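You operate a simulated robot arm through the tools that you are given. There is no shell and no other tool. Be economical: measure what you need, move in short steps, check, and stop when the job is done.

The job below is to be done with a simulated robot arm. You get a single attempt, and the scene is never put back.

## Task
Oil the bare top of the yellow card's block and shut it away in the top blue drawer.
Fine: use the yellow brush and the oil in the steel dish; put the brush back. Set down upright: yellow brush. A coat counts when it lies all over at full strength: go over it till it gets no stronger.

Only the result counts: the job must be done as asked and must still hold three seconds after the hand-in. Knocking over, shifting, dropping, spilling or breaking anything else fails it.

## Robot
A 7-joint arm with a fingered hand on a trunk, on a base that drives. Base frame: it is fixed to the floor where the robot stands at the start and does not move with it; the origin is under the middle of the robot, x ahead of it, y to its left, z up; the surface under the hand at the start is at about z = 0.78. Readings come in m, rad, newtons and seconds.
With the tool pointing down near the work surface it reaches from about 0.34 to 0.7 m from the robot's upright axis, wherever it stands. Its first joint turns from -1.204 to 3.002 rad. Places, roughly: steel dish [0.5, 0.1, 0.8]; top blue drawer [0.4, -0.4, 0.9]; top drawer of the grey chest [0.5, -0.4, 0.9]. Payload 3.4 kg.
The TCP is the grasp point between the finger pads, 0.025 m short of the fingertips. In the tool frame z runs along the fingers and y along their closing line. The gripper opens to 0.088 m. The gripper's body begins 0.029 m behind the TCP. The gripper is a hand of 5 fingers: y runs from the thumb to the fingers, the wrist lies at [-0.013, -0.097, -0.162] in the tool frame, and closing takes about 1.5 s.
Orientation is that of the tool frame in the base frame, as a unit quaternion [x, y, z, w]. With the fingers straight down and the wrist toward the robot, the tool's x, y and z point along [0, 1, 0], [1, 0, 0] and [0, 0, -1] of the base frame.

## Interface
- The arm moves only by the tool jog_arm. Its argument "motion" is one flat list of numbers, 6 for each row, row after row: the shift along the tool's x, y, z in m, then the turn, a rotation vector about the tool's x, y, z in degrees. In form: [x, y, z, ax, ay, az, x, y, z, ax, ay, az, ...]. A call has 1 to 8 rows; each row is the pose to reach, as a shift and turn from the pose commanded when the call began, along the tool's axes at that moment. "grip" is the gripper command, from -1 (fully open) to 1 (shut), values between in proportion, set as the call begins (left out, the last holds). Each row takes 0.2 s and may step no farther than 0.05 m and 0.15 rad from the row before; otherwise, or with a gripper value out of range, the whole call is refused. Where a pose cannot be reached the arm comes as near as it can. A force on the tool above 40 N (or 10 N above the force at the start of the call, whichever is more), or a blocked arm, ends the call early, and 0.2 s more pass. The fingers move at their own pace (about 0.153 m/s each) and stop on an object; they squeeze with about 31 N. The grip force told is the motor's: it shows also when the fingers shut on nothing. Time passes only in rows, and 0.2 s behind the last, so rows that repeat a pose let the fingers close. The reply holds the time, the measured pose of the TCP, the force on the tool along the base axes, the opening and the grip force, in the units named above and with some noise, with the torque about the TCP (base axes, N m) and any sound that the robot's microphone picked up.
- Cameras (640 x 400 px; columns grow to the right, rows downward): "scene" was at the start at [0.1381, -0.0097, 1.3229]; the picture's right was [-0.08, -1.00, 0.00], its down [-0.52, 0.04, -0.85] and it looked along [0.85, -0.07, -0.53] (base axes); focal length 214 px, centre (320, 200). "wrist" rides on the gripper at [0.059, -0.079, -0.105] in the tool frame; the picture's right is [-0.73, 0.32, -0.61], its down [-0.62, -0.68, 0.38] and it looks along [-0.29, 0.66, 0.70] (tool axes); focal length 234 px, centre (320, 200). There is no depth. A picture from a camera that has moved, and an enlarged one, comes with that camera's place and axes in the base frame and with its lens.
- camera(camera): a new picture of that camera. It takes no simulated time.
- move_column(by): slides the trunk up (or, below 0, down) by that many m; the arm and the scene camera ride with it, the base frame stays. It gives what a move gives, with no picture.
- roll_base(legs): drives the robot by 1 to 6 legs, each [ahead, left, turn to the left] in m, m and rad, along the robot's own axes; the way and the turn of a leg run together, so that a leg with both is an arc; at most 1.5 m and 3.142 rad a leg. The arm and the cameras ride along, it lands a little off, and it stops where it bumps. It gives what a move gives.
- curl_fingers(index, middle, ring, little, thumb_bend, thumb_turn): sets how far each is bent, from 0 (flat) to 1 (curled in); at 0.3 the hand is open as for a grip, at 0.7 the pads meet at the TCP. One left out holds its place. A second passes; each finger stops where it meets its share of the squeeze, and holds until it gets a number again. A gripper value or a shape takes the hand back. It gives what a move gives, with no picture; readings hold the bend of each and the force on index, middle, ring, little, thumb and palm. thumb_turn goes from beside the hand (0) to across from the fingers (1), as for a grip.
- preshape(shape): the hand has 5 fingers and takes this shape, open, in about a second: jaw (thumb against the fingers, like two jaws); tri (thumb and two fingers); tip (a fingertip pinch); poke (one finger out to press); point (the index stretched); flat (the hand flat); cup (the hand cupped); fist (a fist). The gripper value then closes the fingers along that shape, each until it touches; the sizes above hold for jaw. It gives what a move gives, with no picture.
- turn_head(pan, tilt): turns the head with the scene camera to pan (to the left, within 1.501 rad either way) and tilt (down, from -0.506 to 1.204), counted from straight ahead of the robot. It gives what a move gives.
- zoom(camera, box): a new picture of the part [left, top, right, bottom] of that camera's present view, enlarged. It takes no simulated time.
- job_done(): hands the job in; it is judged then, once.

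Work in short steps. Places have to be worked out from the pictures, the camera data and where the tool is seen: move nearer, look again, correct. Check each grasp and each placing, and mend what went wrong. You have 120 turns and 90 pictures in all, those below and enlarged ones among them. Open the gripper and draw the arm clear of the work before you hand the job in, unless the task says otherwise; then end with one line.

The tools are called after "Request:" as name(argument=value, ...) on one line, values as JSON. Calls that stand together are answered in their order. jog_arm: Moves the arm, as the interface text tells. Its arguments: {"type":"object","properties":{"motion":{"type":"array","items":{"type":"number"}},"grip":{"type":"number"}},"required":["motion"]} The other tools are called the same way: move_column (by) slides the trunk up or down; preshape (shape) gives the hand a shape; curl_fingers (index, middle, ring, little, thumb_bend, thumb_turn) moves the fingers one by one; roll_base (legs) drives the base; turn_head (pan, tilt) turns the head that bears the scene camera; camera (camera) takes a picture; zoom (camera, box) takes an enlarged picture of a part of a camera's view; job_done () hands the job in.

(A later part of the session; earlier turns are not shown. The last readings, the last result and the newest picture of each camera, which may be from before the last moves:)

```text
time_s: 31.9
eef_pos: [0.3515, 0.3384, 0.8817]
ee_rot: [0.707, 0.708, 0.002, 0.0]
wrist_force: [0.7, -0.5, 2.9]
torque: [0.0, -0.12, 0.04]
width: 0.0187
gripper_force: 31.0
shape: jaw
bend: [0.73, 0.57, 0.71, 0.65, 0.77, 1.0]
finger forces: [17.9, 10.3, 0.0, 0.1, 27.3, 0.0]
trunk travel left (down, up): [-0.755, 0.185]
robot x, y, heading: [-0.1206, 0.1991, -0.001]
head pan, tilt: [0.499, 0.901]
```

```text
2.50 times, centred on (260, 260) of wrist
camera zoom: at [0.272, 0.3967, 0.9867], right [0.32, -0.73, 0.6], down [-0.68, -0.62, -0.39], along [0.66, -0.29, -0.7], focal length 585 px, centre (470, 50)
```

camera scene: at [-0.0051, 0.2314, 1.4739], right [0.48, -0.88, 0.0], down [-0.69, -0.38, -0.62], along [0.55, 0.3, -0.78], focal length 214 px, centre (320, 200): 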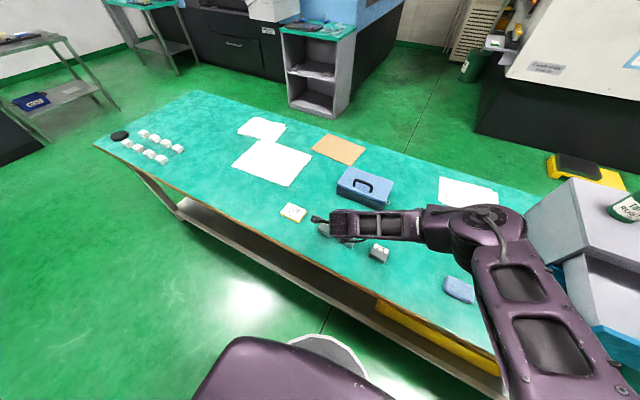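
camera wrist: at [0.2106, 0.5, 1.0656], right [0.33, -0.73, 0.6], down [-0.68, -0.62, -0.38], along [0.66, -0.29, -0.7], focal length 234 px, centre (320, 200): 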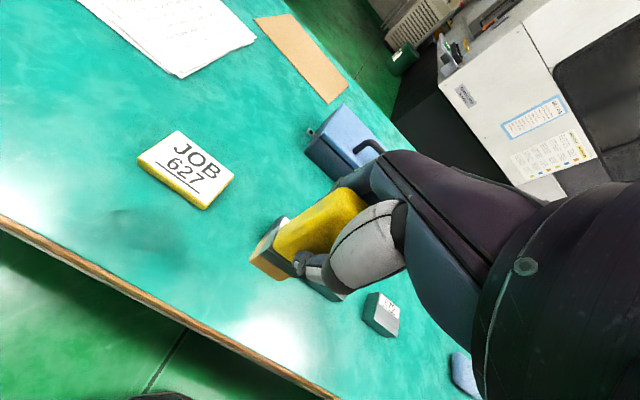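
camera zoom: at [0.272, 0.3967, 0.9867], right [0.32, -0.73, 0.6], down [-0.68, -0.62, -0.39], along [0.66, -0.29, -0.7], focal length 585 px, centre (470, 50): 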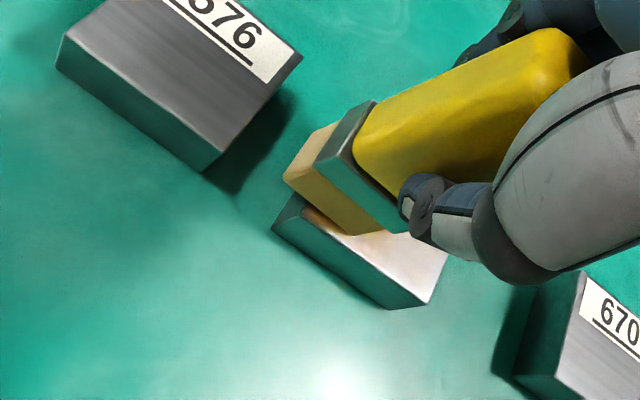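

Contact is now light (3 N). I'll lift and move right to inspect the coat and how the brush sits in the hand.

Request:
jog_arm(motion=[0, 0, -0.03, 0, 0, 0, -0.01, -0.01, -0.07, 0, 0, 0, -0.055, -0.02, -0.07, 0, 0, 0, -0.1, -0.03, -0.07, 0, 0, 0])

Request:
zoom(camera="wrist", box=[60, 120, 380, 320])

```text
time_s: 32.9
eef_pos: [0.322, 0.2389, 0.9485]
ee_rot: [0.706, 0.708, 0.002, -0.002]
wrist_force: [-0.5, 0.4, 0.3]
torque: [0.01, -0.01, 0.02]
width: 0.0185
gripper_force: 31.0
shape: jaw
bend: [0.73, 0.57, 0.71, 0.65, 0.77, 1.0]
finger forces: [17.7, 9.2, 0.1, 0.1, 26.9, 0.0]
trunk travel left (down, up): [-0.755, 0.185]
robot x, y, heading: [-0.1232, 0.197, -0.004]
head pan, tilt: [0.499, 0.901]
```

```text
2.00 times, centred on (220, 220) of wrist
camera zoom: at [0.2429, 0.2974, 1.0545], right [0.33, -0.73, 0.6], down [-0.68, -0.62, -0.39], along [0.66, -0.28, -0.7], focal length 468 px, centre (520, 160)
```

zoom: 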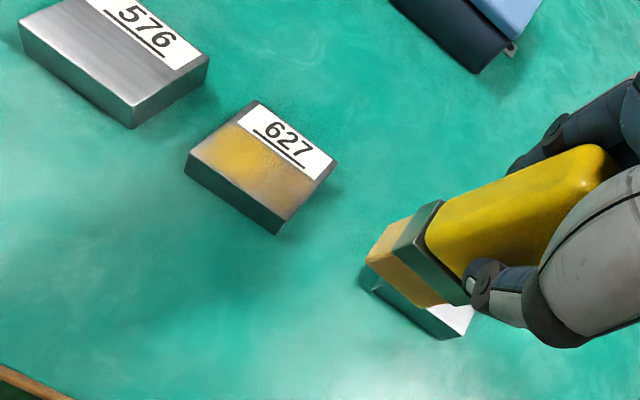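

The oil takes well: strong in the centre-left, still faint near the left edge and on the right, with the label clean. The brush is tilted about 8°. I'll set it down on the right part, right it by a small shift left, then stroke in x.

Request:
jog_arm(motion=[0.035, 0.01, 0, 0, 0, 0, 0.065, 0.02, 0.03, 0, 0, 0, 0.065, 0.02, 0.06, 0, 0, 0, 0.065, 0.02, 0.071, 0, 0, 0, 0.076, 0.02, 0.071, 0, 0, 0, 0.076, 0.03, 0.0705, 0, 0, 0, 0.076, 0.039, 0.0705, 0, 0, 0, 0.076, 0.03, 0.0705, 0, 0, 0])

Request:
zoom(camera="wrist", box=[160, 180, 360, 340])

```text
time_s: 34.6
eef_pos: [0.3523, 0.3133, 0.8813]
ee_rot: [0.706, 0.708, 0.001, -0.001]
wrist_force: [0.1, -0.5, 2.0]
torque: [-0.07, -0.08, -0.01]
width: 0.0185
gripper_force: 31.0
shape: jaw
bend: [0.73, 0.57, 0.71, 0.65, 0.77, 1.0]
finger forces: [17.6, 10.1, 0.0, 0.0, 27.3, 0.0]
trunk travel left (down, up): [-0.755, 0.185]
robot x, y, heading: [-0.1222, 0.1996, 0.004]
head pan, tilt: [0.499, 0.901]
```

```text
2.50 times, centred on (260, 260) of wrist
camera zoom: at [0.2728, 0.3727, 0.9868], right [0.32, -0.73, 0.6], down [-0.68, -0.62, -0.39], along [0.66, -0.29, -0.7], focal length 585 px, centre (470, 50)
```

zoom: 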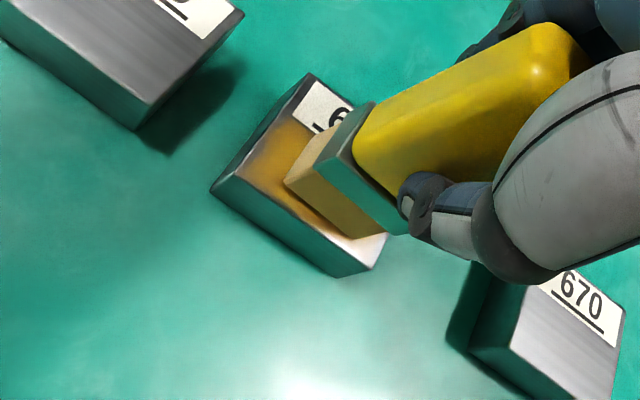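

Light contact, brush nearly upright. I'll press a little more and do strokes down to the near edge and a bit to the right.

Request:
jog_arm(motion=[0, 0, 0.002, 0, 0, 0, 0, -0.008, 0.002, 0, 0, 0, 0, -0.014, 0.002, 0, 0, 0, -0.004, -0.014, 0.002, 0, 0, 0, -0.004, -0.004, 0.002, 0, 0, 0, -0.004, 0.007, 0.002, 0, 0, 0, -0.004, -0.004, 0.002, 0, 0, 0, -0.004, -0.014, 0.002, 0, 0, 0])

Request:
zoom(camera="wrist", box=[160, 180, 360, 340])

```text
time_s: 36.5
eef_pos: [0.3379, 0.3106, 0.8788]
ee_rot: [0.707, 0.707, 0.002, -0.001]
wrist_force: [3.9, -0.4, 9.7]
torque: [-0.06, -0.26, 0.06]
width: 0.0187
gripper_force: 31.5
shape: jaw
bend: [0.73, 0.58, 0.71, 0.65, 0.77, 1.0]
finger forces: [19.9, 11.3, 0.0, 0.1, 28.0, 0.0]
trunk travel left (down, up): [-0.755, 0.185]
robot x, y, heading: [-0.1172, 0.1966, -0.0]
head pan, tilt: [0.499, 0.901]
```

```text
2.50 times, centred on (260, 260) of wrist
camera zoom: at [0.2579, 0.3686, 0.9846], right [0.32, -0.73, 0.61], down [-0.68, -0.62, -0.39], along [0.66, -0.29, -0.7], focal length 585 px, centre (470, 50)
```

zoom: 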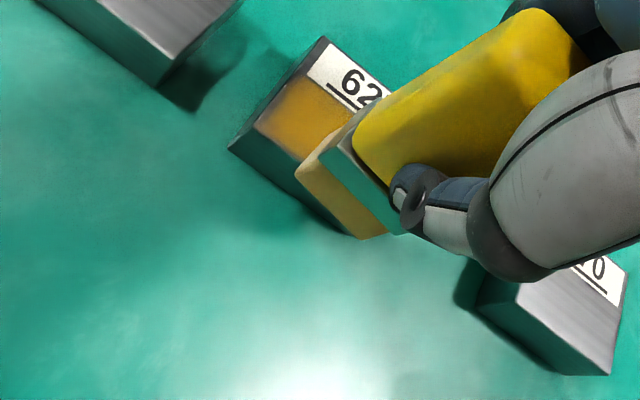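

The right strip is covered to the near edge. I'll hop the brush to the left edge and stroke there.

Request:
jog_arm(motion=[0, 0.004, -0.006, 0, 0, 0, 0.018, 0.004, -0.006, 0, 0, 0, 0.033, 0.004, -0.006, 0, 0, 0, 0.033, 0.002, 0, 0, 0, 0, 0.033, -0.001, 0, 0, 0, 0, 0.033, 0.009, 0, 0, 0, 0, 0.033, 0.022, 0, 0, 0, 0, 0.033, 0.01, 0, 0, 0, 0])

Request:
jog_arm(motion=[0, -0.01, 0, 0, 0, 0, 0, 0.002, 0, 0, 0, 0, 0, 0.012, 0, 0, 0, 0, 0, 0, 0, 0, 0, 0, 0, 0, -0.04, 0, 0, 0, -0.03, -0.01, -0.07, 0, 0, 0, -0.07, -0.02, -0.07, 0, 0, 0, -0.11, -0.03, -0.07, 0, 0, 0])

Request:
zoom(camera="wrist", box=[100, 120, 340, 270])

```text
time_s: 38.2
eef_pos: [0.3475, 0.3423, 0.8779]
ee_rot: [0.707, 0.708, 0.001, -0.001]
wrist_force: [1.5, 0.5, 6.5]
torque: [-0.01, -0.16, 0.01]
width: 0.0185
gripper_force: 31.1
shape: jaw
bend: [0.73, 0.58, 0.71, 0.65, 0.77, 0.99]
finger forces: [19.3, 10.3, 0.0, 0.0, 27.9, 0.1]
trunk travel left (down, up): [-0.755, 0.185]
robot x, y, heading: [-0.12, 0.1999, -0.0]
head pan, tilt: [0.499, 0.901]
```

```text
time_s: 40.0
eef_pos: [0.318, 0.2293, 0.9483]
ee_rot: [0.707, 0.707, 0.002, -0.002]
wrist_force: [0.8, -0.7, -0.4]
torque: [0.0, -0.03, -0.01]
width: 0.0186
gripper_force: 31.3
shape: jaw
bend: [0.73, 0.58, 0.71, 0.65, 0.78, 0.99]
finger forces: [19.1, 8.3, 0.0, 0.0, 27.4, 0.0]
trunk travel left (down, up): [-0.755, 0.185]
robot x, y, heading: [-0.1203, 0.1938, -0.003]
head pan, tilt: [0.499, 0.901]
```

```text
2.67 times, centred on (220, 195) of wrist
camera zoom: at [0.2379, 0.2874, 1.0546], right [0.32, -0.73, 0.6], down [-0.68, -0.62, -0.39], along [0.66, -0.29, -0.7], focal length 624 px, centre (587, 213)
```

zoom: 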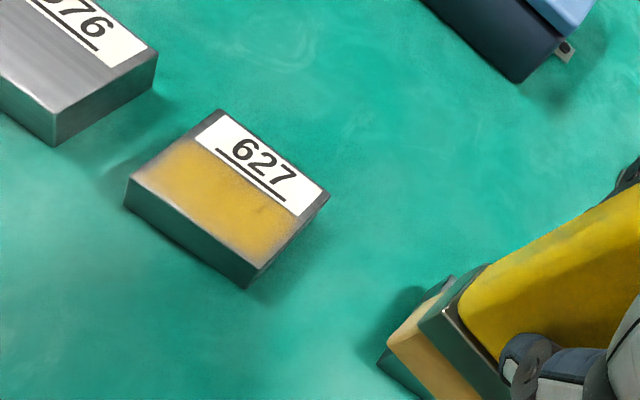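

The bare area is covered; only the very edges look thinner. I'll do a second round over right, left and middle and compare the strength.

Request:
jog_arm(motion=[0.04, 0.01, 0.025, 0, 0, 0, 0.078, 0.022, 0.05, 0, 0, 0, 0.078, 0.022, 0.0695, 0, 0, 0, 0.078, 0.032, 0.0695, 0, 0, 0, 0.078, 0.041, 0.0695, 0, 0, 0, 0.078, 0.03, 0.0695, 0, 0, 0, 0.078, 0.019, 0.0695, 0, 0, 0, 0.078, 0.03, 0.0695, 0, 0, 0])

Request:
jog_arm(motion=[0, 0.011, 0, 0, 0, 0, 0, 0, -0.006, 0, 0, 0, 0.018, 0, -0.006, 0, 0, 0, 0.038, -0.009, -0.006, 0, 0, 0, 0.038, -0.011, 0, 0, 0, 0, 0.038, 0, 0, 0, 0, 0, 0.038, 0.011, 0, 0, 0, 0, 0.038, -0.011, 0, 0, 0, 0])

Request:
jog_arm(motion=[0, 0.011, 0, 0, 0, 0, 0, 0.022, 0, 0, 0, 0, 0, 0.011, -0.006, 0, 0, 0, -0.018, 0.0, -0.006, 0, 0, 0, -0.018, 0, 0, 0, 0, 0, -0.018, 0.011, 0, 0, 0, 0, -0.018, 0.022, 0, 0, 0, 0, -0.018, 0, 0, 0, 0, 0])

Request:
jog_arm(motion=[0, 0, -0.04, 0, 0, 0, -0.03, -0.01, -0.07, 0, 0, 0, -0.06, -0.015, -0.07, 0, 0, 0, -0.095, -0.025, -0.07, 0, 0, 0])

Request:
zoom(camera="wrist", box=[100, 120, 340, 270])

```text
time_s: 41.9
eef_pos: [0.3475, 0.3123, 0.879]
ee_rot: [0.706, 0.708, 0.0, -0.001]
wrist_force: [-2.1, -1.3, 7.6]
torque: [-0.04, 0.15, 0.0]
width: 0.0184
gripper_force: 31.4
shape: jaw
bend: [0.73, 0.58, 0.71, 0.65, 0.78, 0.99]
finger forces: [18.7, 8.7, 0.0, 0.0, 30.8, 0.0]
trunk travel left (down, up): [-0.755, 0.185]
robot x, y, heading: [-0.1192, 0.1971, 0.0]
head pan, tilt: [0.499, 0.901]
```

```text
time_s: 43.6
eef_pos: [0.3372, 0.3501, 0.8791]
ee_rot: [0.707, 0.708, 0.001, -0.002]
wrist_force: [0.2, -0.7, 3.0]
torque: [-0.04, -0.09, 0.04]
width: 0.0183
gripper_force: 30.8
shape: jaw
bend: [0.73, 0.58, 0.71, 0.65, 0.77, 0.99]
finger forces: [19.1, 9.5, 0.0, 0.0, 28.0, 0.0]
trunk travel left (down, up): [-0.755, 0.185]
robot x, y, heading: [-0.1224, 0.1979, -0.001]
head pan, tilt: [0.499, 0.901]
```

```text
time_s: 45.5
eef_pos: [0.3365, 0.3311, 0.8784]
ee_rot: [0.707, 0.707, 0.001, -0.001]
wrist_force: [2.8, -0.9, 6.3]
torque: [-0.07, -0.25, 0.02]
width: 0.0181
gripper_force: 30.5
shape: jaw
bend: [0.73, 0.58, 0.71, 0.65, 0.77, 0.99]
finger forces: [19.7, 10.6, 0.1, 0.0, 27.8, 0.0]
trunk travel left (down, up): [-0.755, 0.185]
robot x, y, heading: [-0.1232, 0.1988, 0.001]
head pan, tilt: [0.499, 0.901]
```

```text
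time_s: 46.5
eef_pos: [0.3114, 0.2353, 0.9474]
ee_rot: [0.706, 0.708, 0.002, -0.002]
wrist_force: [0.2, 0.1, 0.5]
torque: [-0.02, -0.01, 0.02]
width: 0.0181
gripper_force: 30.6
shape: jaw
bend: [0.73, 0.58, 0.71, 0.65, 0.78, 0.99]
finger forces: [18.7, 8.5, 0.0, 0.0, 27.3, 0.0]
trunk travel left (down, up): [-0.755, 0.185]
robot x, y, heading: [-0.1206, 0.1969, -0.001]
head pan, tilt: [0.499, 0.901]
```

```text
2.67 times, centred on (220, 195) of wrist
camera zoom: at [0.2333, 0.2937, 1.0537], right [0.32, -0.73, 0.6], down [-0.68, -0.62, -0.39], along [0.66, -0.29, -0.7], focal length 624 px, centre (587, 213)
```

zoom: 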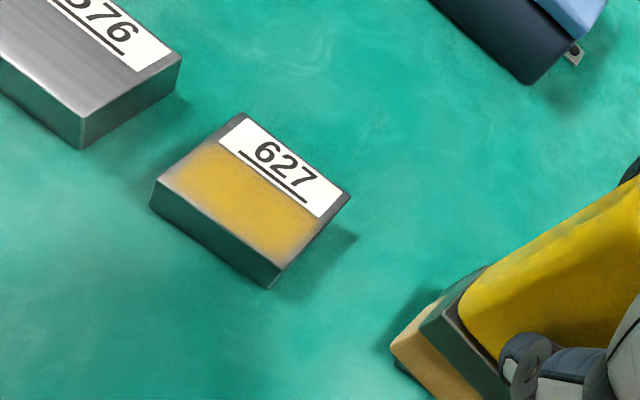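

The coat looks even. I'll take one tight close-up to check for weak spots before deciding on a reload.

Request:
zoom(camera="wrist", box=[145, 155, 245, 235])

```text
5.00 times, centred on (195, 195) of wrist
camera zoom: at [0.2333, 0.2937, 1.0537], right [0.32, -0.73, 0.6], down [-0.68, -0.62, -0.39], along [0.66, -0.29, -0.7], focal length 1171 px, centre (945, 225)
```

zoom: 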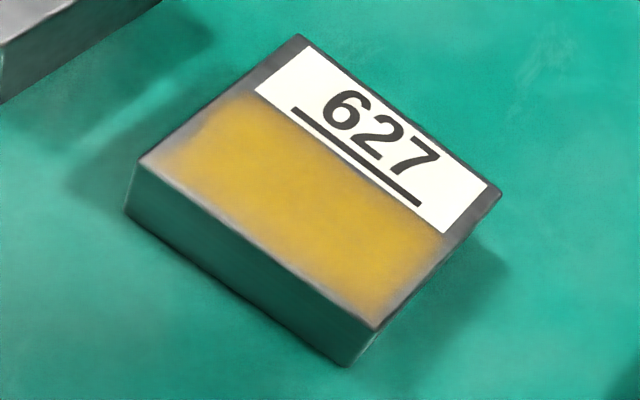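

Thin margins (2–3 mm) at the left, near and right edges remain weaker. I'll do a targeted round at the left edge, checking where the bristles land.

Request:
jog_arm(motion=[0.04, 0.008, 0.02, 0, 0, 0, 0.08, 0.016, 0.04, 0, 0, 0, 0.113, 0.026, 0.06, 0, 0, 0, 0.113, 0.026, 0.07, 0, 0, 0, 0.113, 0.036, 0.07, 0, 0, 0, 0.113, 0.045, 0.07, 0, 0, 0, 0.113, 0.035, 0.07, 0, 0, 0, 0.113, 0.025, 0.07, 0, 0, 0])

Request:
zoom(camera="wrist", box=[190, 200, 340, 300])

```text
time_s: 48.2
eef_pos: [0.3358, 0.3493, 0.8789]
ee_rot: [0.706, 0.708, 0.001, -0.001]
wrist_force: [2.0, 0.0, 5.5]
torque: [-0.05, -0.24, 0.02]
width: 0.0183
gripper_force: 31.2
shape: jaw
bend: [0.73, 0.58, 0.71, 0.65, 0.77, 0.99]
finger forces: [19.5, 9.9, 0.0, 0.1, 27.4, 0.0]
trunk travel left (down, up): [-0.755, 0.185]
robot x, y, heading: [-0.1211, 0.1988, 0.002]
head pan, tilt: [0.499, 0.901]
```

```text
4.00 times, centred on (265, 250) of wrist
camera zoom: at [0.257, 0.4085, 0.9848], right [0.32, -0.73, 0.6], down [-0.68, -0.62, -0.39], along [0.66, -0.29, -0.7], focal length 937 px, centre (540, 0)
```

zoom: 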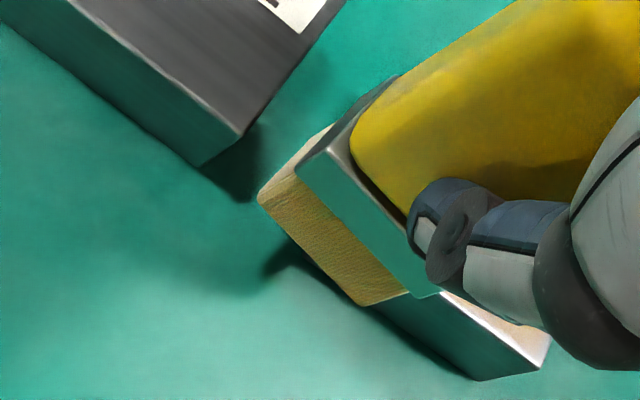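

The bristles do overhang the left and near edges. A few more strokes here, then the same at the right edge, then look.

Request:
jog_arm(motion=[0, 0.01, 0.0005, 0, 0, 0, 0, 0.021, 0.0005, 0, 0, 0, 0, 0.01, 0.0005, 0, 0, 0, -0.006, 0.0, 0.0005, 0, 0, 0, -0.006, 0.01, 0.0005, 0, 0, 0, -0.006, 0.021, 0.0005, 0, 0, 0, -0.006, 0.012, -0.006, 0, 0, 0, -0.024, 0.0, -0.006, 0, 0, 0])

Request:
jog_arm(motion=[-0.017, 0, 0, 0, 0, 0, -0.017, 0, 0.0065, 0, 0, 0, -0.017, 0.01, 0.0065, 0, 0, 0, -0.017, 0.021, 0.0065, 0, 0, 0, -0.017, 0.01, 0.0065, 0, 0, 0, -0.017, 0, 0.0065, 0, 0, 0, -0.017, 0.01, 0.0065, 0, 0, 0, -0.017, 0.021, 0.0065, 0, 0, 0])

Request:
jog_arm(motion=[0, -0.01, 0, 0, 0, 0, 0, -0.021, 0, 0, 0, 0, 0, -0.021, -0.04, 0, 0, 0, -0.03, -0.03, -0.07, 0, 0, 0, -0.07, -0.035, -0.07, 0, 0, 0])

Request:
zoom(camera="wrist", box=[130, 140, 250, 230])

```text
time_s: 50.0
eef_pos: [0.3352, 0.325, 0.8846]
ee_rot: [0.706, 0.708, 0.001, -0.003]
wrist_force: [-0.4, -1.0, -0.1]
torque: [-0.03, 0.0, 0.03]
width: 0.0182
gripper_force: 31.2
shape: jaw
bend: [0.73, 0.58, 0.71, 0.65, 0.78, 0.99]
finger forces: [19.2, 8.5, 0.0, 0.1, 27.8, 0.1]
trunk travel left (down, up): [-0.755, 0.185]
robot x, y, heading: [-0.121, 0.1957, -0.004]
head pan, tilt: [0.499, 0.901]
```

```text
time_s: 51.9
eef_pos: [0.3566, 0.3087, 0.8794]
ee_rot: [0.706, 0.708, 0.0, -0.001]
wrist_force: [-3.4, 0.7, 7.6]
torque: [0.03, 0.12, 0.04]
width: 0.0185
gripper_force: 30.8
shape: jaw
bend: [0.73, 0.58, 0.71, 0.65, 0.78, 0.99]
finger forces: [18.7, 8.5, 0.1, 0.0, 30.4, 0.0]
trunk travel left (down, up): [-0.755, 0.185]
robot x, y, heading: [-0.1193, 0.1973, -0.001]
head pan, tilt: [0.499, 0.901]
```

```text
time_s: 53.0
eef_pos: [0.3246, 0.2355, 0.9485]
ee_rot: [0.706, 0.709, 0.001, -0.002]
wrist_force: [-0.5, -0.2, -0.6]
torque: [0.01, 0.02, -0.02]
width: 0.0182
gripper_force: 30.5
shape: jaw
bend: [0.73, 0.58, 0.71, 0.65, 0.78, 0.99]
finger forces: [18.8, 8.6, 0.0, 0.0, 27.4, 0.0]
trunk travel left (down, up): [-0.755, 0.185]
robot x, y, heading: [-0.1159, 0.1918, -0.001]
head pan, tilt: [0.499, 0.901]
```

```text
4.44 times, centred on (190, 185) of wrist
camera zoom: at [0.2449, 0.295, 1.0549], right [0.33, -0.73, 0.6], down [-0.68, -0.62, -0.39], along [0.66, -0.28, -0.7], focal length 1041 px, centre (898, 267)
```

zoom: 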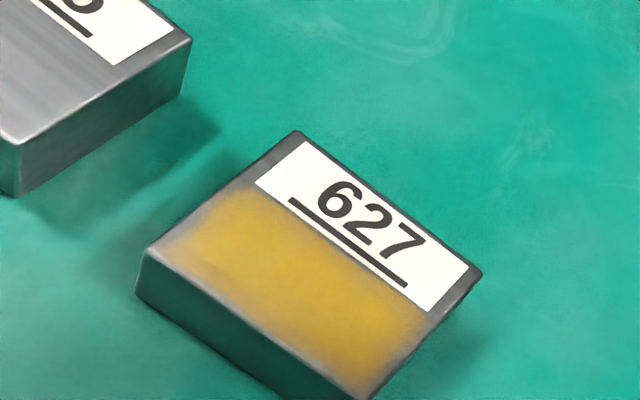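

No further change anywhere: the coat is saturated, and the thin margin matches the label's inset. Now I return the brush: drive the base right 0.2 m and ahead 0.12 m to its starting place, and raise the trunk as before.

Request:
roll_base(legs=[[0, -0.2, 0], [0.12, 0, 0]])

Request:
move_column(by=0.12)

Request:
turn_head(pan=-0.077, tilt=0.75)

Request:
camera(camera="scene")

Request:
camera(camera="wrist")

```text
time_s: 55.5
eef_pos: [0.4423, 0.0428, 0.949]
ee_rot: [0.705, 0.709, 0.001, -0.002]
wrist_force: [0.6, -0.5, -1.2]
torque: [-0.03, 0.0, 0.01]
width: 0.0179
gripper_force: 31.4
shape: jaw
bend: [0.73, 0.58, 0.71, 0.65, 0.78, 0.99]
finger forces: [18.8, 8.6, 0.0, 0.1, 27.3, 0.1]
trunk travel left (down, up): [-0.755, 0.185]
robot x, y, heading: [-0.0013, -0.0015, 0.004]
head pan, tilt: [0.499, 0.901]
```

```text
time_s: 57.0
eef_pos: [0.4427, 0.0421, 1.0683]
ee_rot: [0.705, 0.709, 0.001, -0.003]
wrist_force: [-1.2, -1.0, -0.6]
torque: [0.02, -0.03, -0.01]
width: 0.0182
gripper_force: 31.4
shape: jaw
bend: [0.73, 0.58, 0.71, 0.65, 0.78, 0.99]
finger forces: [18.9, 8.6, 0.0, 0.0, 27.4, 0.1]
trunk travel left (down, up): [-0.875, 0.065]
robot x, y, heading: [-0.0037, 0.0023, 0.002]
head pan, tilt: [0.499, 0.901]
```

```text
time_s: 57.9
eef_pos: [0.441, 0.0433, 1.069]
ee_rot: [0.706, 0.709, 0.0, -0.002]
wrist_force: [0.1, 0.7, -0.5]
torque: [-0.01, -0.04, -0.03]
width: 0.0181
gripper_force: 31.1
shape: jaw
bend: [0.73, 0.58, 0.71, 0.65, 0.78, 0.99]
finger forces: [18.8, 8.6, 0.0, 0.0, 27.3, 0.0]
trunk travel left (down, up): [-0.875, 0.065]
robot x, y, heading: [-0.0017, 0.0019, 0.005]
head pan, tilt: [-0.077, 0.75]
```

```text
45 pictures are left
camera scene: at [0.1288, -0.0078, 1.6058], right [-0.07, -1.0, 0.0], down [-0.68, 0.05, -0.73], along [0.73, -0.05, -0.68], focal length 214 px, centre (320, 200)
```

scene: 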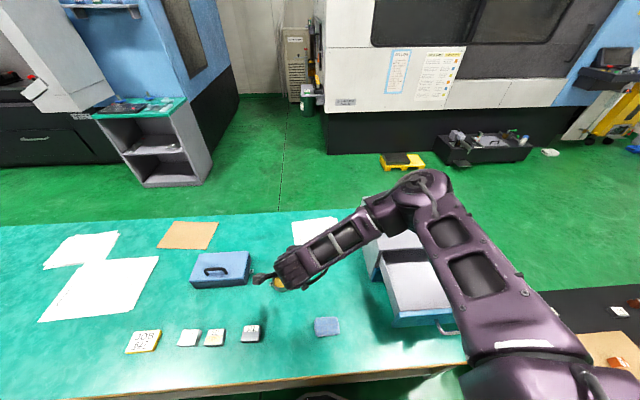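

```text
44 pictures are left
camera wrist: at [0.3624, 0.1013, 1.1746], right [0.33, -0.73, 0.6], down [-0.68, -0.63, -0.38], along [0.66, -0.28, -0.7], focal length 234 px, centre (320, 200)
```

wrist: 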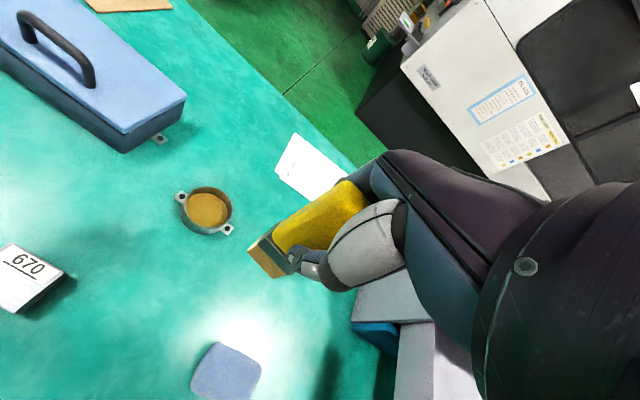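

Elbow is high and clear of the bottles. I'll move over the brush's old spot (0.539, -0.007) at this height, then come down to TCP 0.93.

Request:
jog_arm(motion=[-0.017, 0.033, 0, 0, 0, 0, -0.034, 0.066, 0, 0, 0, 0, -0.05, 0.098, 0, 0, 0, 0, -0.05, 0.098, 0.045, 0, 0, 0, -0.05, 0.098, 0.09, 0, 0, 0, -0.05, 0.098, 0.135, 0, 0, 0])

Request:
camera(camera="wrist")

Request:
camera(camera="scene")

```text
time_s: 59.3
eef_pos: [0.5402, -0.0063, 0.9329]
ee_rot: [0.705, 0.709, 0.001, -0.002]
wrist_force: [0.6, -0.7, -1.2]
torque: [0.01, 0.01, 0.03]
width: 0.0179
gripper_force: 30.9
shape: jaw
bend: [0.73, 0.58, 0.71, 0.65, 0.78, 0.99]
finger forces: [18.8, 8.7, 0.1, 0.0, 27.4, 0.1]
trunk travel left (down, up): [-0.875, 0.065]
robot x, y, heading: [-0.0044, 0.0014, 0.001]
head pan, tilt: [-0.077, 0.75]
```

```text
43 pictures are left
camera wrist: at [0.4611, 0.052, 1.0386], right [0.33, -0.73, 0.6], down [-0.68, -0.63, -0.38], along [0.66, -0.28, -0.7], focal length 234 px, centre (320, 200)
```

wrist: 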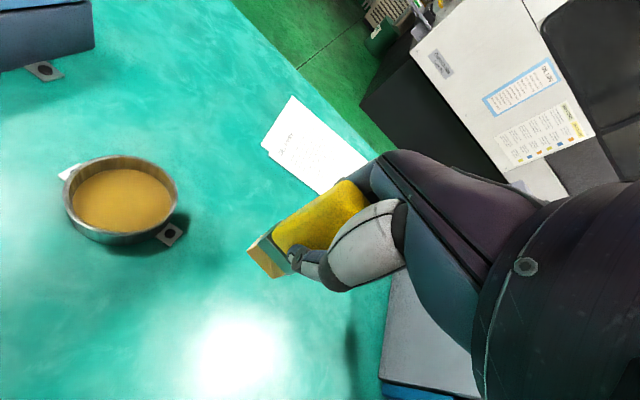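

```text
42 pictures are left
camera scene: at [0.1292, -0.0077, 1.6058], right [-0.07, -1.0, 0.0], down [-0.68, 0.05, -0.73], along [0.73, -0.05, -0.68], focal length 214 px, centre (320, 200)
```

scene: 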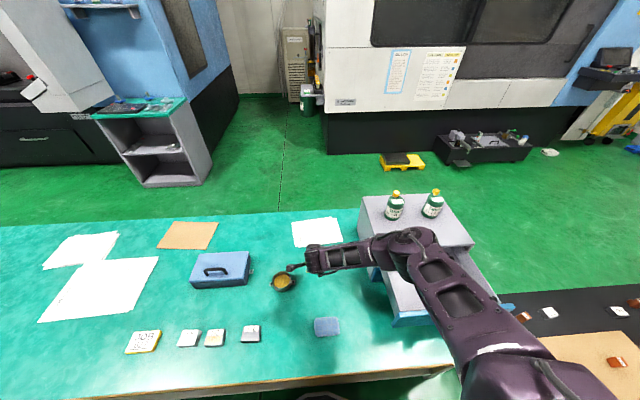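

Hand is over the old spot. I'll descend to just above the table and feel for contact with small steps.

Request:
jog_arm(motion=[-0.001, 0, 0.03, 0, 0, 0, -0.001, 0, 0.06, 0, 0, 0, -0.001, 0, 0.072, 0, 0, 0, -0.001, 0, 0.076, 0, 0, 0, -0.001, 0, 0.079, 0, 0, 0, -0.001, 0, 0.081, 0, 0, 0])

Request:
zoom(camera="wrist", box=[160, 160, 400, 340])

```text
time_s: 60.7
eef_pos: [0.539, -0.0068, 0.8532]
ee_rot: [0.705, 0.709, 0.002, 0.0]
wrist_force: [-0.4, 0.7, 4.9]
torque: [0.01, -0.02, 0.0]
width: 0.0183
gripper_force: 31.2
shape: jaw
bend: [0.73, 0.58, 0.71, 0.65, 0.78, 0.99]
finger forces: [19.0, 8.9, 0.0, 0.0, 28.1, 0.0]
trunk travel left (down, up): [-0.875, 0.065]
robot x, y, heading: [-0.0031, 0.0004, 0.005]
head pan, tilt: [-0.077, 0.75]
```

```text
2.22 times, centred on (280, 250) of wrist
camera zoom: at [0.4594, 0.0516, 0.9591], right [0.33, -0.73, 0.6], down [-0.68, -0.63, -0.39], along [0.66, -0.28, -0.7], focal length 520 px, centre (409, 89)
```

zoom: 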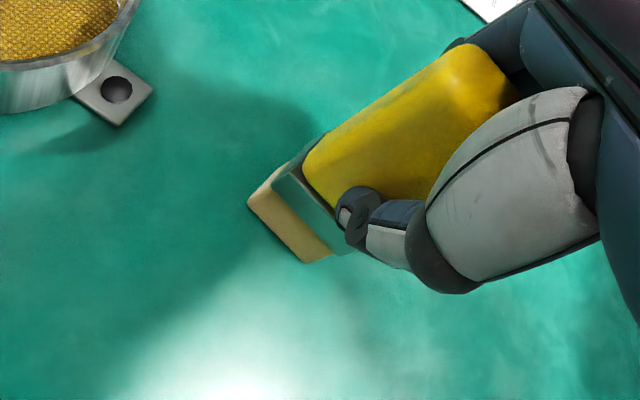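

Contact at 5 N, and the brush looks near upright. I'll press 2 mm more to seat it flat, ease off, then open.

Request:
jog_arm(motion=[0, 0, 0.002, 0, 0, 0, 0, 0, 0.003, 0, 0, 0, 0, 0, 0.003, 0, 0, 0, 0, 0, 0.001, 0, 0, 0])

Request:
jog_arm(motion=[0, 0, 0, 0, 0, 0, 0, 0, 0, 0, 0, 0, 0, 0, 0, 0, 0, 0, 0, 0, 0, 0, 0, 0, 0, 0, 0, 0, 0, 0, 0, 0, 0, 0, 0, 0, 0, 0, 0, 0, 0, 0], grip=-1)

Request:
camera(camera="wrist")

```text
time_s: 61.7
eef_pos: [0.5385, -0.0068, 0.8519]
ee_rot: [0.705, 0.709, 0.001, -0.001]
wrist_force: [-0.9, 1.9, 14.3]
torque: [0.06, -0.09, 0.05]
width: 0.0184
gripper_force: 31.3
shape: jaw
bend: [0.73, 0.58, 0.71, 0.65, 0.78, 0.99]
finger forces: [19.0, 9.8, 0.0, 0.0, 30.2, 0.0]
trunk travel left (down, up): [-0.875, 0.065]
robot x, y, heading: [-0.0016, 0.0026, -0.0]
head pan, tilt: [-0.077, 0.75]
```

```text
time_s: 63.3
eef_pos: [0.5392, -0.0076, 0.8511]
ee_rot: [0.705, 0.709, 0.0, -0.002]
wrist_force: [-0.6, 0.0, -0.1]
torque: [0.02, 0.0, 0.0]
width: 0.0879
gripper_force: 0.1
shape: jaw
bend: [0.3, 0.3, 0.3, 0.3, 0.3, 0.98]
finger forces: [0.0, 0.0, 0.0, 0.0, 0.0, 0.0]
trunk travel left (down, up): [-0.875, 0.065]
robot x, y, heading: [-0.0051, -0.001, 0.002]
head pan, tilt: [-0.077, 0.75]
```

```text
40 pictures are left
camera wrist: at [0.4604, 0.0512, 0.9575], right [0.33, -0.73, 0.6], down [-0.68, -0.63, -0.38], along [0.66, -0.28, -0.7], focal length 234 px, centre (320, 200)
```

wrist: 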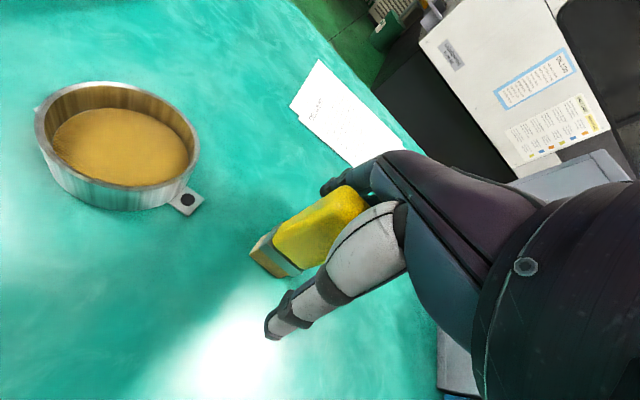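

The brush stands free and upright at its old place. I'll raise the hand straight up and check it.

Request:
jog_arm(motion=[0, 0, -0.04, 0, 0, 0, 0, 0, -0.08, 0, 0, 0, 0, 0, -0.12, 0, 0, 0, 0, 0, -0.16, 0, 0, 0, 0.04, -0.03, -0.16, 0, 0, 0, 0.08, -0.06, -0.16, 0, 0, 0, 0.11, -0.1, -0.16, 0, 0, 0])

Request:
roll_base(legs=[[-0.12, 0, 0], [0, 0.2, 0]])

Request:
turn_head(pan=-0.6, tilt=0.7)

Request:
camera(camera="scene")

```text
time_s: 64.9
eef_pos: [0.4369, 0.105, 1.0098]
ee_rot: [0.705, 0.709, 0.002, -0.001]
wrist_force: [-0.5, 1.0, 0.1]
torque: [-0.04, 0.02, 0.0]
width: 0.0875
gripper_force: 0.0
shape: jaw
bend: [0.3, 0.3, 0.3, 0.3, 0.3, 0.98]
finger forces: [0.0, 0.1, 0.1, 0.1, 0.0, 0.1]
trunk travel left (down, up): [-0.875, 0.065]
robot x, y, heading: [-0.0007, 0.0004, 0.003]
head pan, tilt: [-0.077, 0.75]
```

```text
time_s: 67.3
eef_pos: [0.3203, 0.2985, 1.0086]
ee_rot: [0.707, 0.708, 0.0, -0.002]
wrist_force: [-0.3, -0.2, -0.5]
torque: [-0.01, -0.01, -0.01]
width: 0.0875
gripper_force: 0.0
shape: jaw
bend: [0.3, 0.3, 0.3, 0.3, 0.3, 0.98]
finger forces: [0.0, 0.0, 0.1, 0.0, 0.0, 0.0]
trunk travel left (down, up): [-0.875, 0.065]
robot x, y, heading: [-0.1172, 0.1941, -0.002]
head pan, tilt: [-0.077, 0.75]
```

```text
time_s: 68.3
eef_pos: [0.3196, 0.2978, 1.0094]
ee_rot: [0.706, 0.708, 0.001, -0.001]
wrist_force: [-1.1, 0.3, 0.4]
torque: [-0.03, -0.01, -0.02]
width: 0.0877
gripper_force: 0.1
shape: jaw
bend: [0.3, 0.3, 0.3, 0.3, 0.3, 0.98]
finger forces: [0.1, 0.0, 0.1, 0.0, 0.0, 0.0]
trunk travel left (down, up): [-0.875, 0.065]
robot x, y, heading: [-0.1199, 0.1929, -0.004]
head pan, tilt: [-0.6, 0.7]
```

```text
39 pictures are left
camera scene: at [-0.0023, 0.1457, 1.61], right [-0.56, -0.83, 0.0], down [-0.53, 0.36, -0.76], along [0.63, -0.43, -0.64], focal length 214 px, centre (320, 200)
```

scene: 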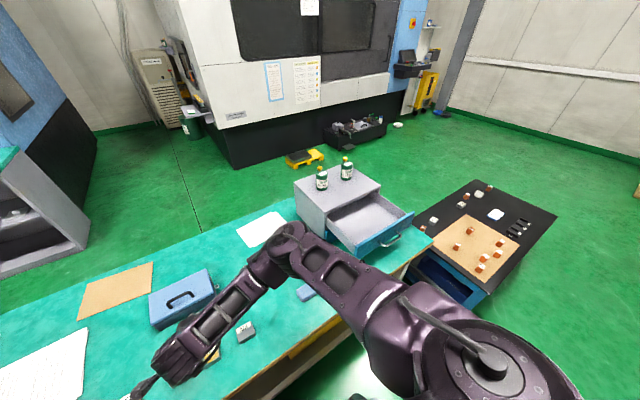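

Now I have a clear view of the chest and drawer; I'll zoom for measuring.

Request:
zoom(camera="scene", box=[280, 140, 500, 320])

Request:
zoom(camera="scene", box=[285, 150, 425, 270])

```text
2.22 times, centred on (390, 230) of scene
camera zoom: at [-0.0023, 0.1457, 1.61], right [-0.56, -0.83, 0.0], down [-0.53, 0.36, -0.76], along [0.63, -0.43, -0.64], focal length 477 px, centre (164, 133)
```

zoom: 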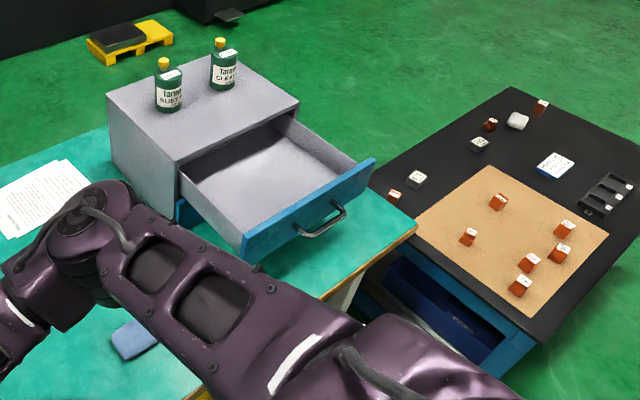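

```text
3.33 times, centred on (355, 210) of scene
camera zoom: at [-0.0023, 0.1457, 1.61], right [-0.56, -0.83, 0.0], down [-0.53, 0.36, -0.76], along [0.63, -0.43, -0.64], focal length 715 px, centre (203, 167)
```

zoom: 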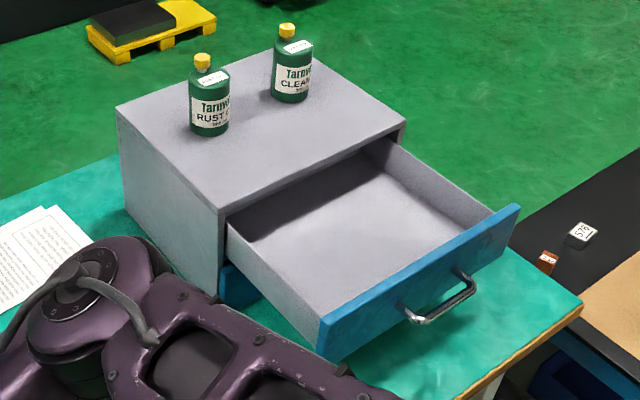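

Chest front is at x≈0.533 (y -0.25…-0.59, top 0.98). The open drawer's front panel is at x≈0.335, top 0.96, handle near (0.30, -0.42, 0.905). Now I fetch the block: lower the trunk 0.1 m and centre over it.

Request:
move_column(by=-0.1)

Request:
jog_arm(motion=[0.014, 0.021, 0, 0, 0, 0, 0.027, 0.041, 0, 0, 0, 0])

Request:
camera(camera="wrist")

```text
time_s: 69.6
eef_pos: [0.3197, 0.299, 0.9091]
ee_rot: [0.706, 0.708, 0.001, -0.002]
wrist_force: [0.6, -0.1, -0.5]
torque: [0.02, -0.04, 0.03]
width: 0.0877
gripper_force: 0.1
shape: jaw
bend: [0.3, 0.3, 0.3, 0.3, 0.3, 0.98]
finger forces: [0.0, 0.1, 0.0, 0.0, 0.0, 0.0]
trunk travel left (down, up): [-0.775, 0.165]
robot x, y, heading: [-0.122, 0.1977, 0.003]
head pan, tilt: [-0.6, 0.7]
```

```text
time_s: 70.2
eef_pos: [0.3598, 0.3263, 0.9103]
ee_rot: [0.706, 0.708, 0.0, -0.002]
wrist_force: [0.4, -0.9, 0.6]
torque: [-0.01, 0.01, 0.01]
width: 0.0877
gripper_force: 0.0
shape: jaw
bend: [0.3, 0.3, 0.3, 0.3, 0.3, 0.98]
finger forces: [0.0, 0.1, 0.0, 0.0, 0.1, 0.1]
trunk travel left (down, up): [-0.775, 0.165]
robot x, y, heading: [-0.1222, 0.1947, -0.001]
head pan, tilt: [-0.6, 0.7]
```

```text
36 pictures are left
camera wrist: at [0.2811, 0.3852, 1.0165], right [0.33, -0.73, 0.6], down [-0.68, -0.62, -0.38], along [0.66, -0.29, -0.7], focal length 234 px, centre (320, 200)
```

wrist: 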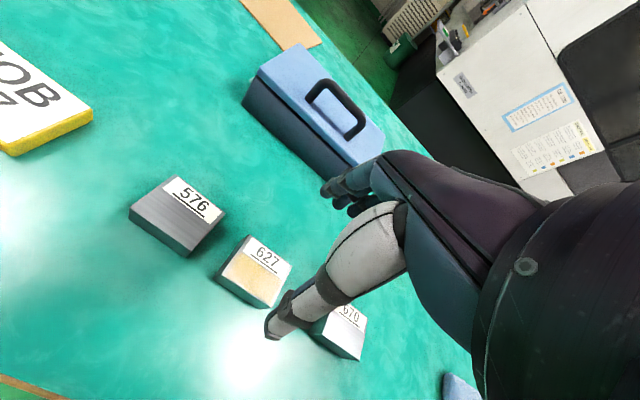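

576's right edge is at y≈0.38 and 670's left edge at y≈0.25, so the hand has room around 627. I'll lower it to TCP z 0.83 first.

Request:
jog_arm(motion=[0.0, 0.001, 0.04, 0, 0, 0, 0.0, 0.001, 0.08, 0, 0, 0])

Request:
camera(camera="wrist")

```text
time_s: 70.8
eef_pos: [0.361, 0.3257, 0.83]
ee_rot: [0.706, 0.708, 0.001, -0.002]
wrist_force: [-0.1, -0.2, 0.8]
torque: [-0.04, 0.02, 0.06]
width: 0.0875
gripper_force: 0.1
shape: jaw
bend: [0.3, 0.3, 0.3, 0.3, 0.3, 0.98]
finger forces: [0.0, 0.0, 0.1, 0.0, 0.0, 0.1]
trunk travel left (down, up): [-0.775, 0.165]
robot x, y, heading: [-0.1247, 0.1974, 0.0]
head pan, tilt: [-0.6, 0.7]
```

```text
35 pictures are left
camera wrist: at [0.2829, 0.384, 0.9358], right [0.33, -0.73, 0.6], down [-0.68, -0.62, -0.39], along [0.66, -0.29, -0.7], focal length 234 px, centre (320, 200)
```

wrist: 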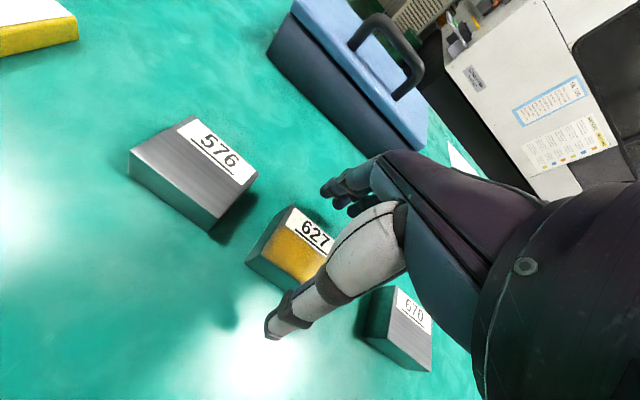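

Thumb is in front of the block and fingers behind it. I'll lower to TCP 0.812 and close.

Request:
jog_arm(motion=[0, 0, 0.01, 0, 0, 0, 0, 0, 0.018, 0, 0, 0])

Request:
jog_arm(motion=[0, 0, 0, 0, 0, 0, 0, 0, 0, 0, 0, 0, 0, 0, 0, 0, 0, 0, 0, 0, 0, 0, 0, 0, 0, 0, 0, 0, 0, 0, 0, 0, 0, 0, 0, 0, 0, 0, 0, 0, 0, 0], grip=1)

Request:
camera(camera="wrist")

```text
time_s: 71.4
eef_pos: [0.362, 0.3256, 0.8113]
ee_rot: [0.707, 0.708, 0.0, -0.002]
wrist_force: [0.1, 0.4, -0.5]
torque: [0.0, -0.02, 0.0]
width: 0.0879
gripper_force: 0.0
shape: jaw
bend: [0.3, 0.3, 0.3, 0.3, 0.3, 0.98]
finger forces: [0.1, 0.0, 0.1, 0.0, 0.0, 0.0]
trunk travel left (down, up): [-0.775, 0.165]
robot x, y, heading: [-0.1184, 0.1941, 0.003]
head pan, tilt: [-0.6, 0.7]
```

```text
time_s: 73.0
eef_pos: [0.3611, 0.3261, 0.8121]
ee_rot: [0.707, 0.708, 0.0, -0.002]
wrist_force: [-1.1, -1.8, 0.0]
torque: [-0.01, 0.03, -0.01]
width: 0.0387
gripper_force: 30.6
shape: jaw
bend: [0.74, 0.47, 0.44, 0.47, 0.72, 1.0]
finger forces: [15.4, 8.1, 3.6, 0.3, 28.0, 0.0]
trunk travel left (down, up): [-0.775, 0.165]
robot x, y, heading: [-0.1234, 0.1982, -0.002]
head pan, tilt: [-0.6, 0.7]
```

```text
34 pictures are left
camera wrist: at [0.2831, 0.384, 0.9175], right [0.33, -0.73, 0.6], down [-0.68, -0.62, -0.38], along [0.66, -0.29, -0.7], focal length 234 px, centre (320, 200)
```

wrist: 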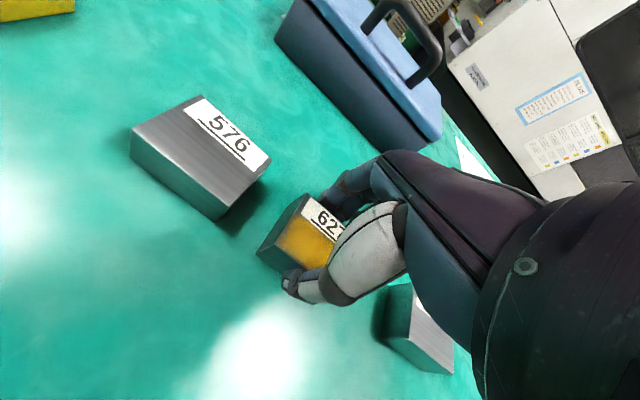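

Grip holds at 31 N with thumb, index, middle and ring loaded. I'll lift 2 cm and check it comes up securely.

Request:
jog_arm(motion=[0, 0, -0.01, 0, 0, 0, 0, 0, -0.02, 0, 0, 0])

Request:
zoom(camera="wrist", box=[220, 160, 420, 320])

```text
time_s: 73.6
eef_pos: [0.3617, 0.3266, 0.8319]
ee_rot: [0.707, 0.708, 0.0, -0.001]
wrist_force: [-0.3, 0.6, -4.5]
torque: [0.01, -0.02, 0.0]
width: 0.039
gripper_force: 31.4
shape: jaw
bend: [0.74, 0.47, 0.44, 0.47, 0.72, 1.0]
finger forces: [16.1, 8.1, 3.5, 0.2, 27.9, 0.0]
trunk travel left (down, up): [-0.775, 0.165]
robot x, y, heading: [-0.1197, 0.1963, -0.003]
head pan, tilt: [-0.6, 0.7]
```

```text
2.50 times, centred on (320, 240) of wrist
camera zoom: at [0.283, 0.3857, 0.9379], right [0.33, -0.73, 0.6], down [-0.68, -0.62, -0.38], along [0.66, -0.29, -0.7], focal length 585 px, centre (320, 100)
```

zoom: 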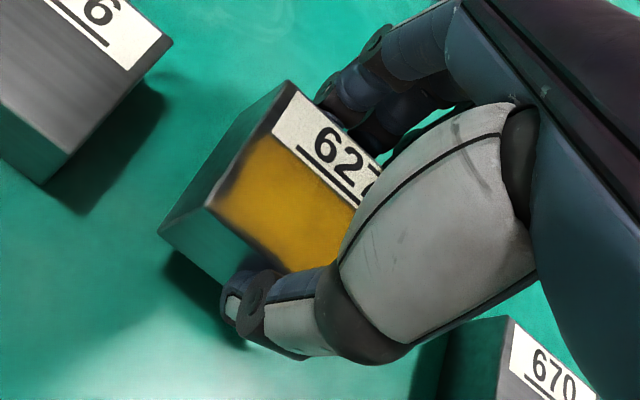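

The block is up and secure (~4.5 N weight). I'll raise the trunk 0.1 and the hand another 0.1 m, then drive right 0.45 m toward the drawer.

Request:
move_column(by=0.1)

Request:
jog_arm(motion=[0, 0, -0.04, 0, 0, 0, 0, 0, -0.08, 0, 0, 0, 0, 0, -0.12, 0, 0, 0])

Request:
roll_base(legs=[[0, -0.44, 0]])

Request:
camera(camera="scene")

Request:
camera(camera="wrist")

```text
time_s: 75.0
eef_pos: [0.3612, 0.3266, 0.9315]
ee_rot: [0.706, 0.708, 0.001, -0.002]
wrist_force: [0.6, -1.0, -5.2]
torque: [0.01, 0.03, 0.02]
width: 0.0388
gripper_force: 31.0
shape: jaw
bend: [0.74, 0.47, 0.44, 0.47, 0.72, 1.0]
finger forces: [16.2, 8.2, 3.6, 0.2, 28.0, 0.1]
trunk travel left (down, up): [-0.875, 0.065]
robot x, y, heading: [-0.1233, 0.1983, 0.002]
head pan, tilt: [-0.6, 0.7]
```

```text
time_s: 75.8
eef_pos: [0.3622, 0.3262, 1.051]
ee_rot: [0.706, 0.708, 0.001, -0.002]
wrist_force: [0.0, 0.1, -5.4]
torque: [0.02, -0.01, -0.02]
width: 0.0391
gripper_force: 31.4
shape: jaw
bend: [0.74, 0.47, 0.45, 0.47, 0.72, 1.0]
finger forces: [16.4, 8.1, 3.6, 0.1, 27.9, 0.0]
trunk travel left (down, up): [-0.875, 0.065]
robot x, y, heading: [-0.1218, 0.1984, -0.003]
head pan, tilt: [-0.6, 0.7]
```

```text
time_s: 78.4
eef_pos: [0.3628, -0.1128, 1.0504]
ee_rot: [0.704, 0.71, 0.001, -0.002]
wrist_force: [0.6, -0.2, -5.1]
torque: [0.02, 0.01, 0.03]
width: 0.0389
gripper_force: 30.6
shape: jaw
bend: [0.74, 0.47, 0.45, 0.47, 0.72, 1.0]
finger forces: [16.3, 8.0, 3.6, 0.1, 27.8, 0.0]
trunk travel left (down, up): [-0.875, 0.065]
robot x, y, heading: [-0.1202, -0.244, 0.005]
head pan, tilt: [-0.6, 0.7]
```

```text
32 pictures are left
camera scene: at [0.0, -0.2936, 1.61], right [-0.56, -0.83, 0.0], down [-0.53, 0.36, -0.76], along [0.63, -0.43, -0.64], focal length 214 px, centre (320, 200)
```

scene: 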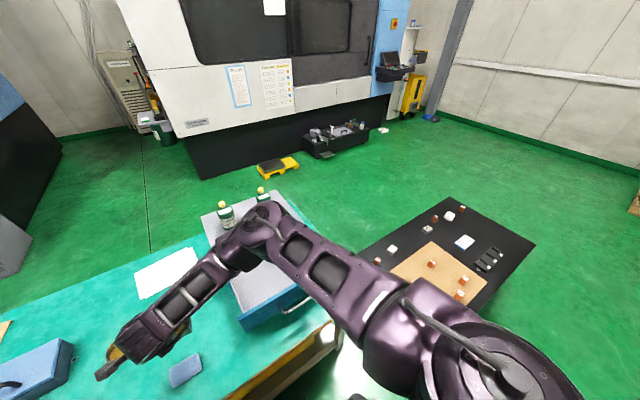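

```text
31 pictures are left
camera wrist: at [0.2836, -0.0537, 1.1567], right [0.33, -0.73, 0.6], down [-0.68, -0.63, -0.38], along [0.66, -0.28, -0.7], focal length 234 px, centre (320, 200)
```

wrist: 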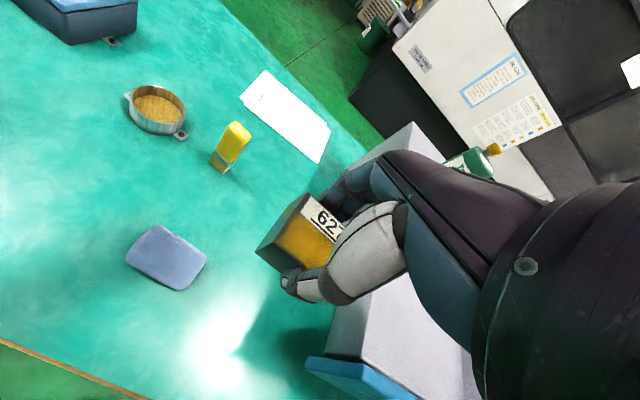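

The elbow is well above the chest and short of the bottles, and the brush still stands. I'll carry the block over the open drawer to about (0.42, -0.40) at this height.

Request:
jog_arm(motion=[-0.041, 0.009, 0, 0, 0, 0, -0.082, 0.018, 0, 0, 0, 0, -0.123, 0.027, 0, 0, 0, 0, -0.164, 0.035, 0, 0, 0, 0, -0.205, 0.044, 0, 0, 0, 0, -0.246, 0.053, 0, 0, 0, 0, -0.285, 0.06, 0, 0, 0, 0])

Request:
turn_head(pan=-0.3, tilt=0.9)

Request:
camera(camera="scene")

Request:
camera(camera="wrist")

```text
time_s: 80.0
eef_pos: [0.4239, -0.4007, 1.0486]
ee_rot: [0.704, 0.711, 0.002, -0.003]
wrist_force: [0.1, -0.3, -5.4]
torque: [0.03, -0.01, 0.02]
width: 0.0385
gripper_force: 31.6
shape: jaw
bend: [0.74, 0.47, 0.45, 0.47, 0.72, 0.99]
finger forces: [16.3, 7.9, 3.7, 0.1, 27.8, 0.0]
trunk travel left (down, up): [-0.875, 0.065]
robot x, y, heading: [-0.1175, -0.2394, 0.001]
head pan, tilt: [-0.6, 0.7]
```

```text
time_s: 80.8
eef_pos: [0.425, -0.3983, 1.0479]
ee_rot: [0.704, 0.71, 0.001, -0.002]
wrist_force: [-0.2, 0.0, -4.9]
torque: [0.03, 0.0, 0.0]
width: 0.0389
gripper_force: 31.3
shape: jaw
bend: [0.74, 0.47, 0.45, 0.47, 0.72, 0.99]
finger forces: [16.3, 7.9, 3.6, 0.1, 27.8, 0.0]
trunk travel left (down, up): [-0.875, 0.065]
robot x, y, heading: [-0.121, -0.2481, 0.004]
head pan, tilt: [-0.3, 0.901]
```

```text
30 pictures are left
camera scene: at [0.0021, -0.269, 1.5938], right [-0.29, -0.96, 0.0], down [-0.75, 0.23, -0.62], along [0.59, -0.18, -0.78], focal length 214 px, centre (320, 200)
```

scene: 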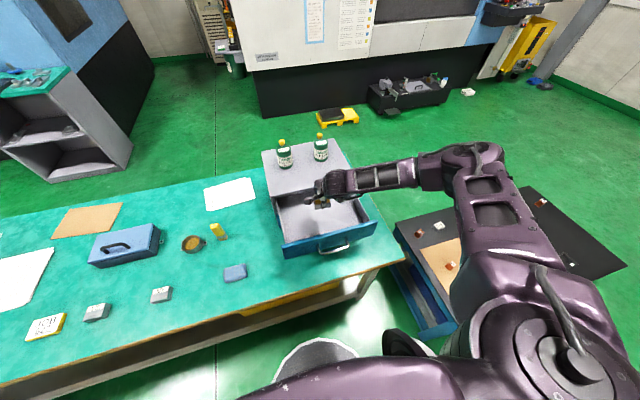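

```text
29 pictures are left
camera wrist: at [0.3455, -0.3401, 1.1548], right [0.33, -0.73, 0.6], down [-0.68, -0.63, -0.38], along [0.66, -0.28, -0.7], focal length 234 px, centre (320, 200)
```

wrist: 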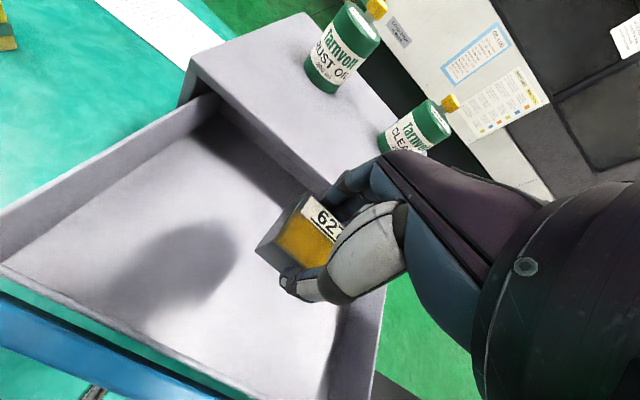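

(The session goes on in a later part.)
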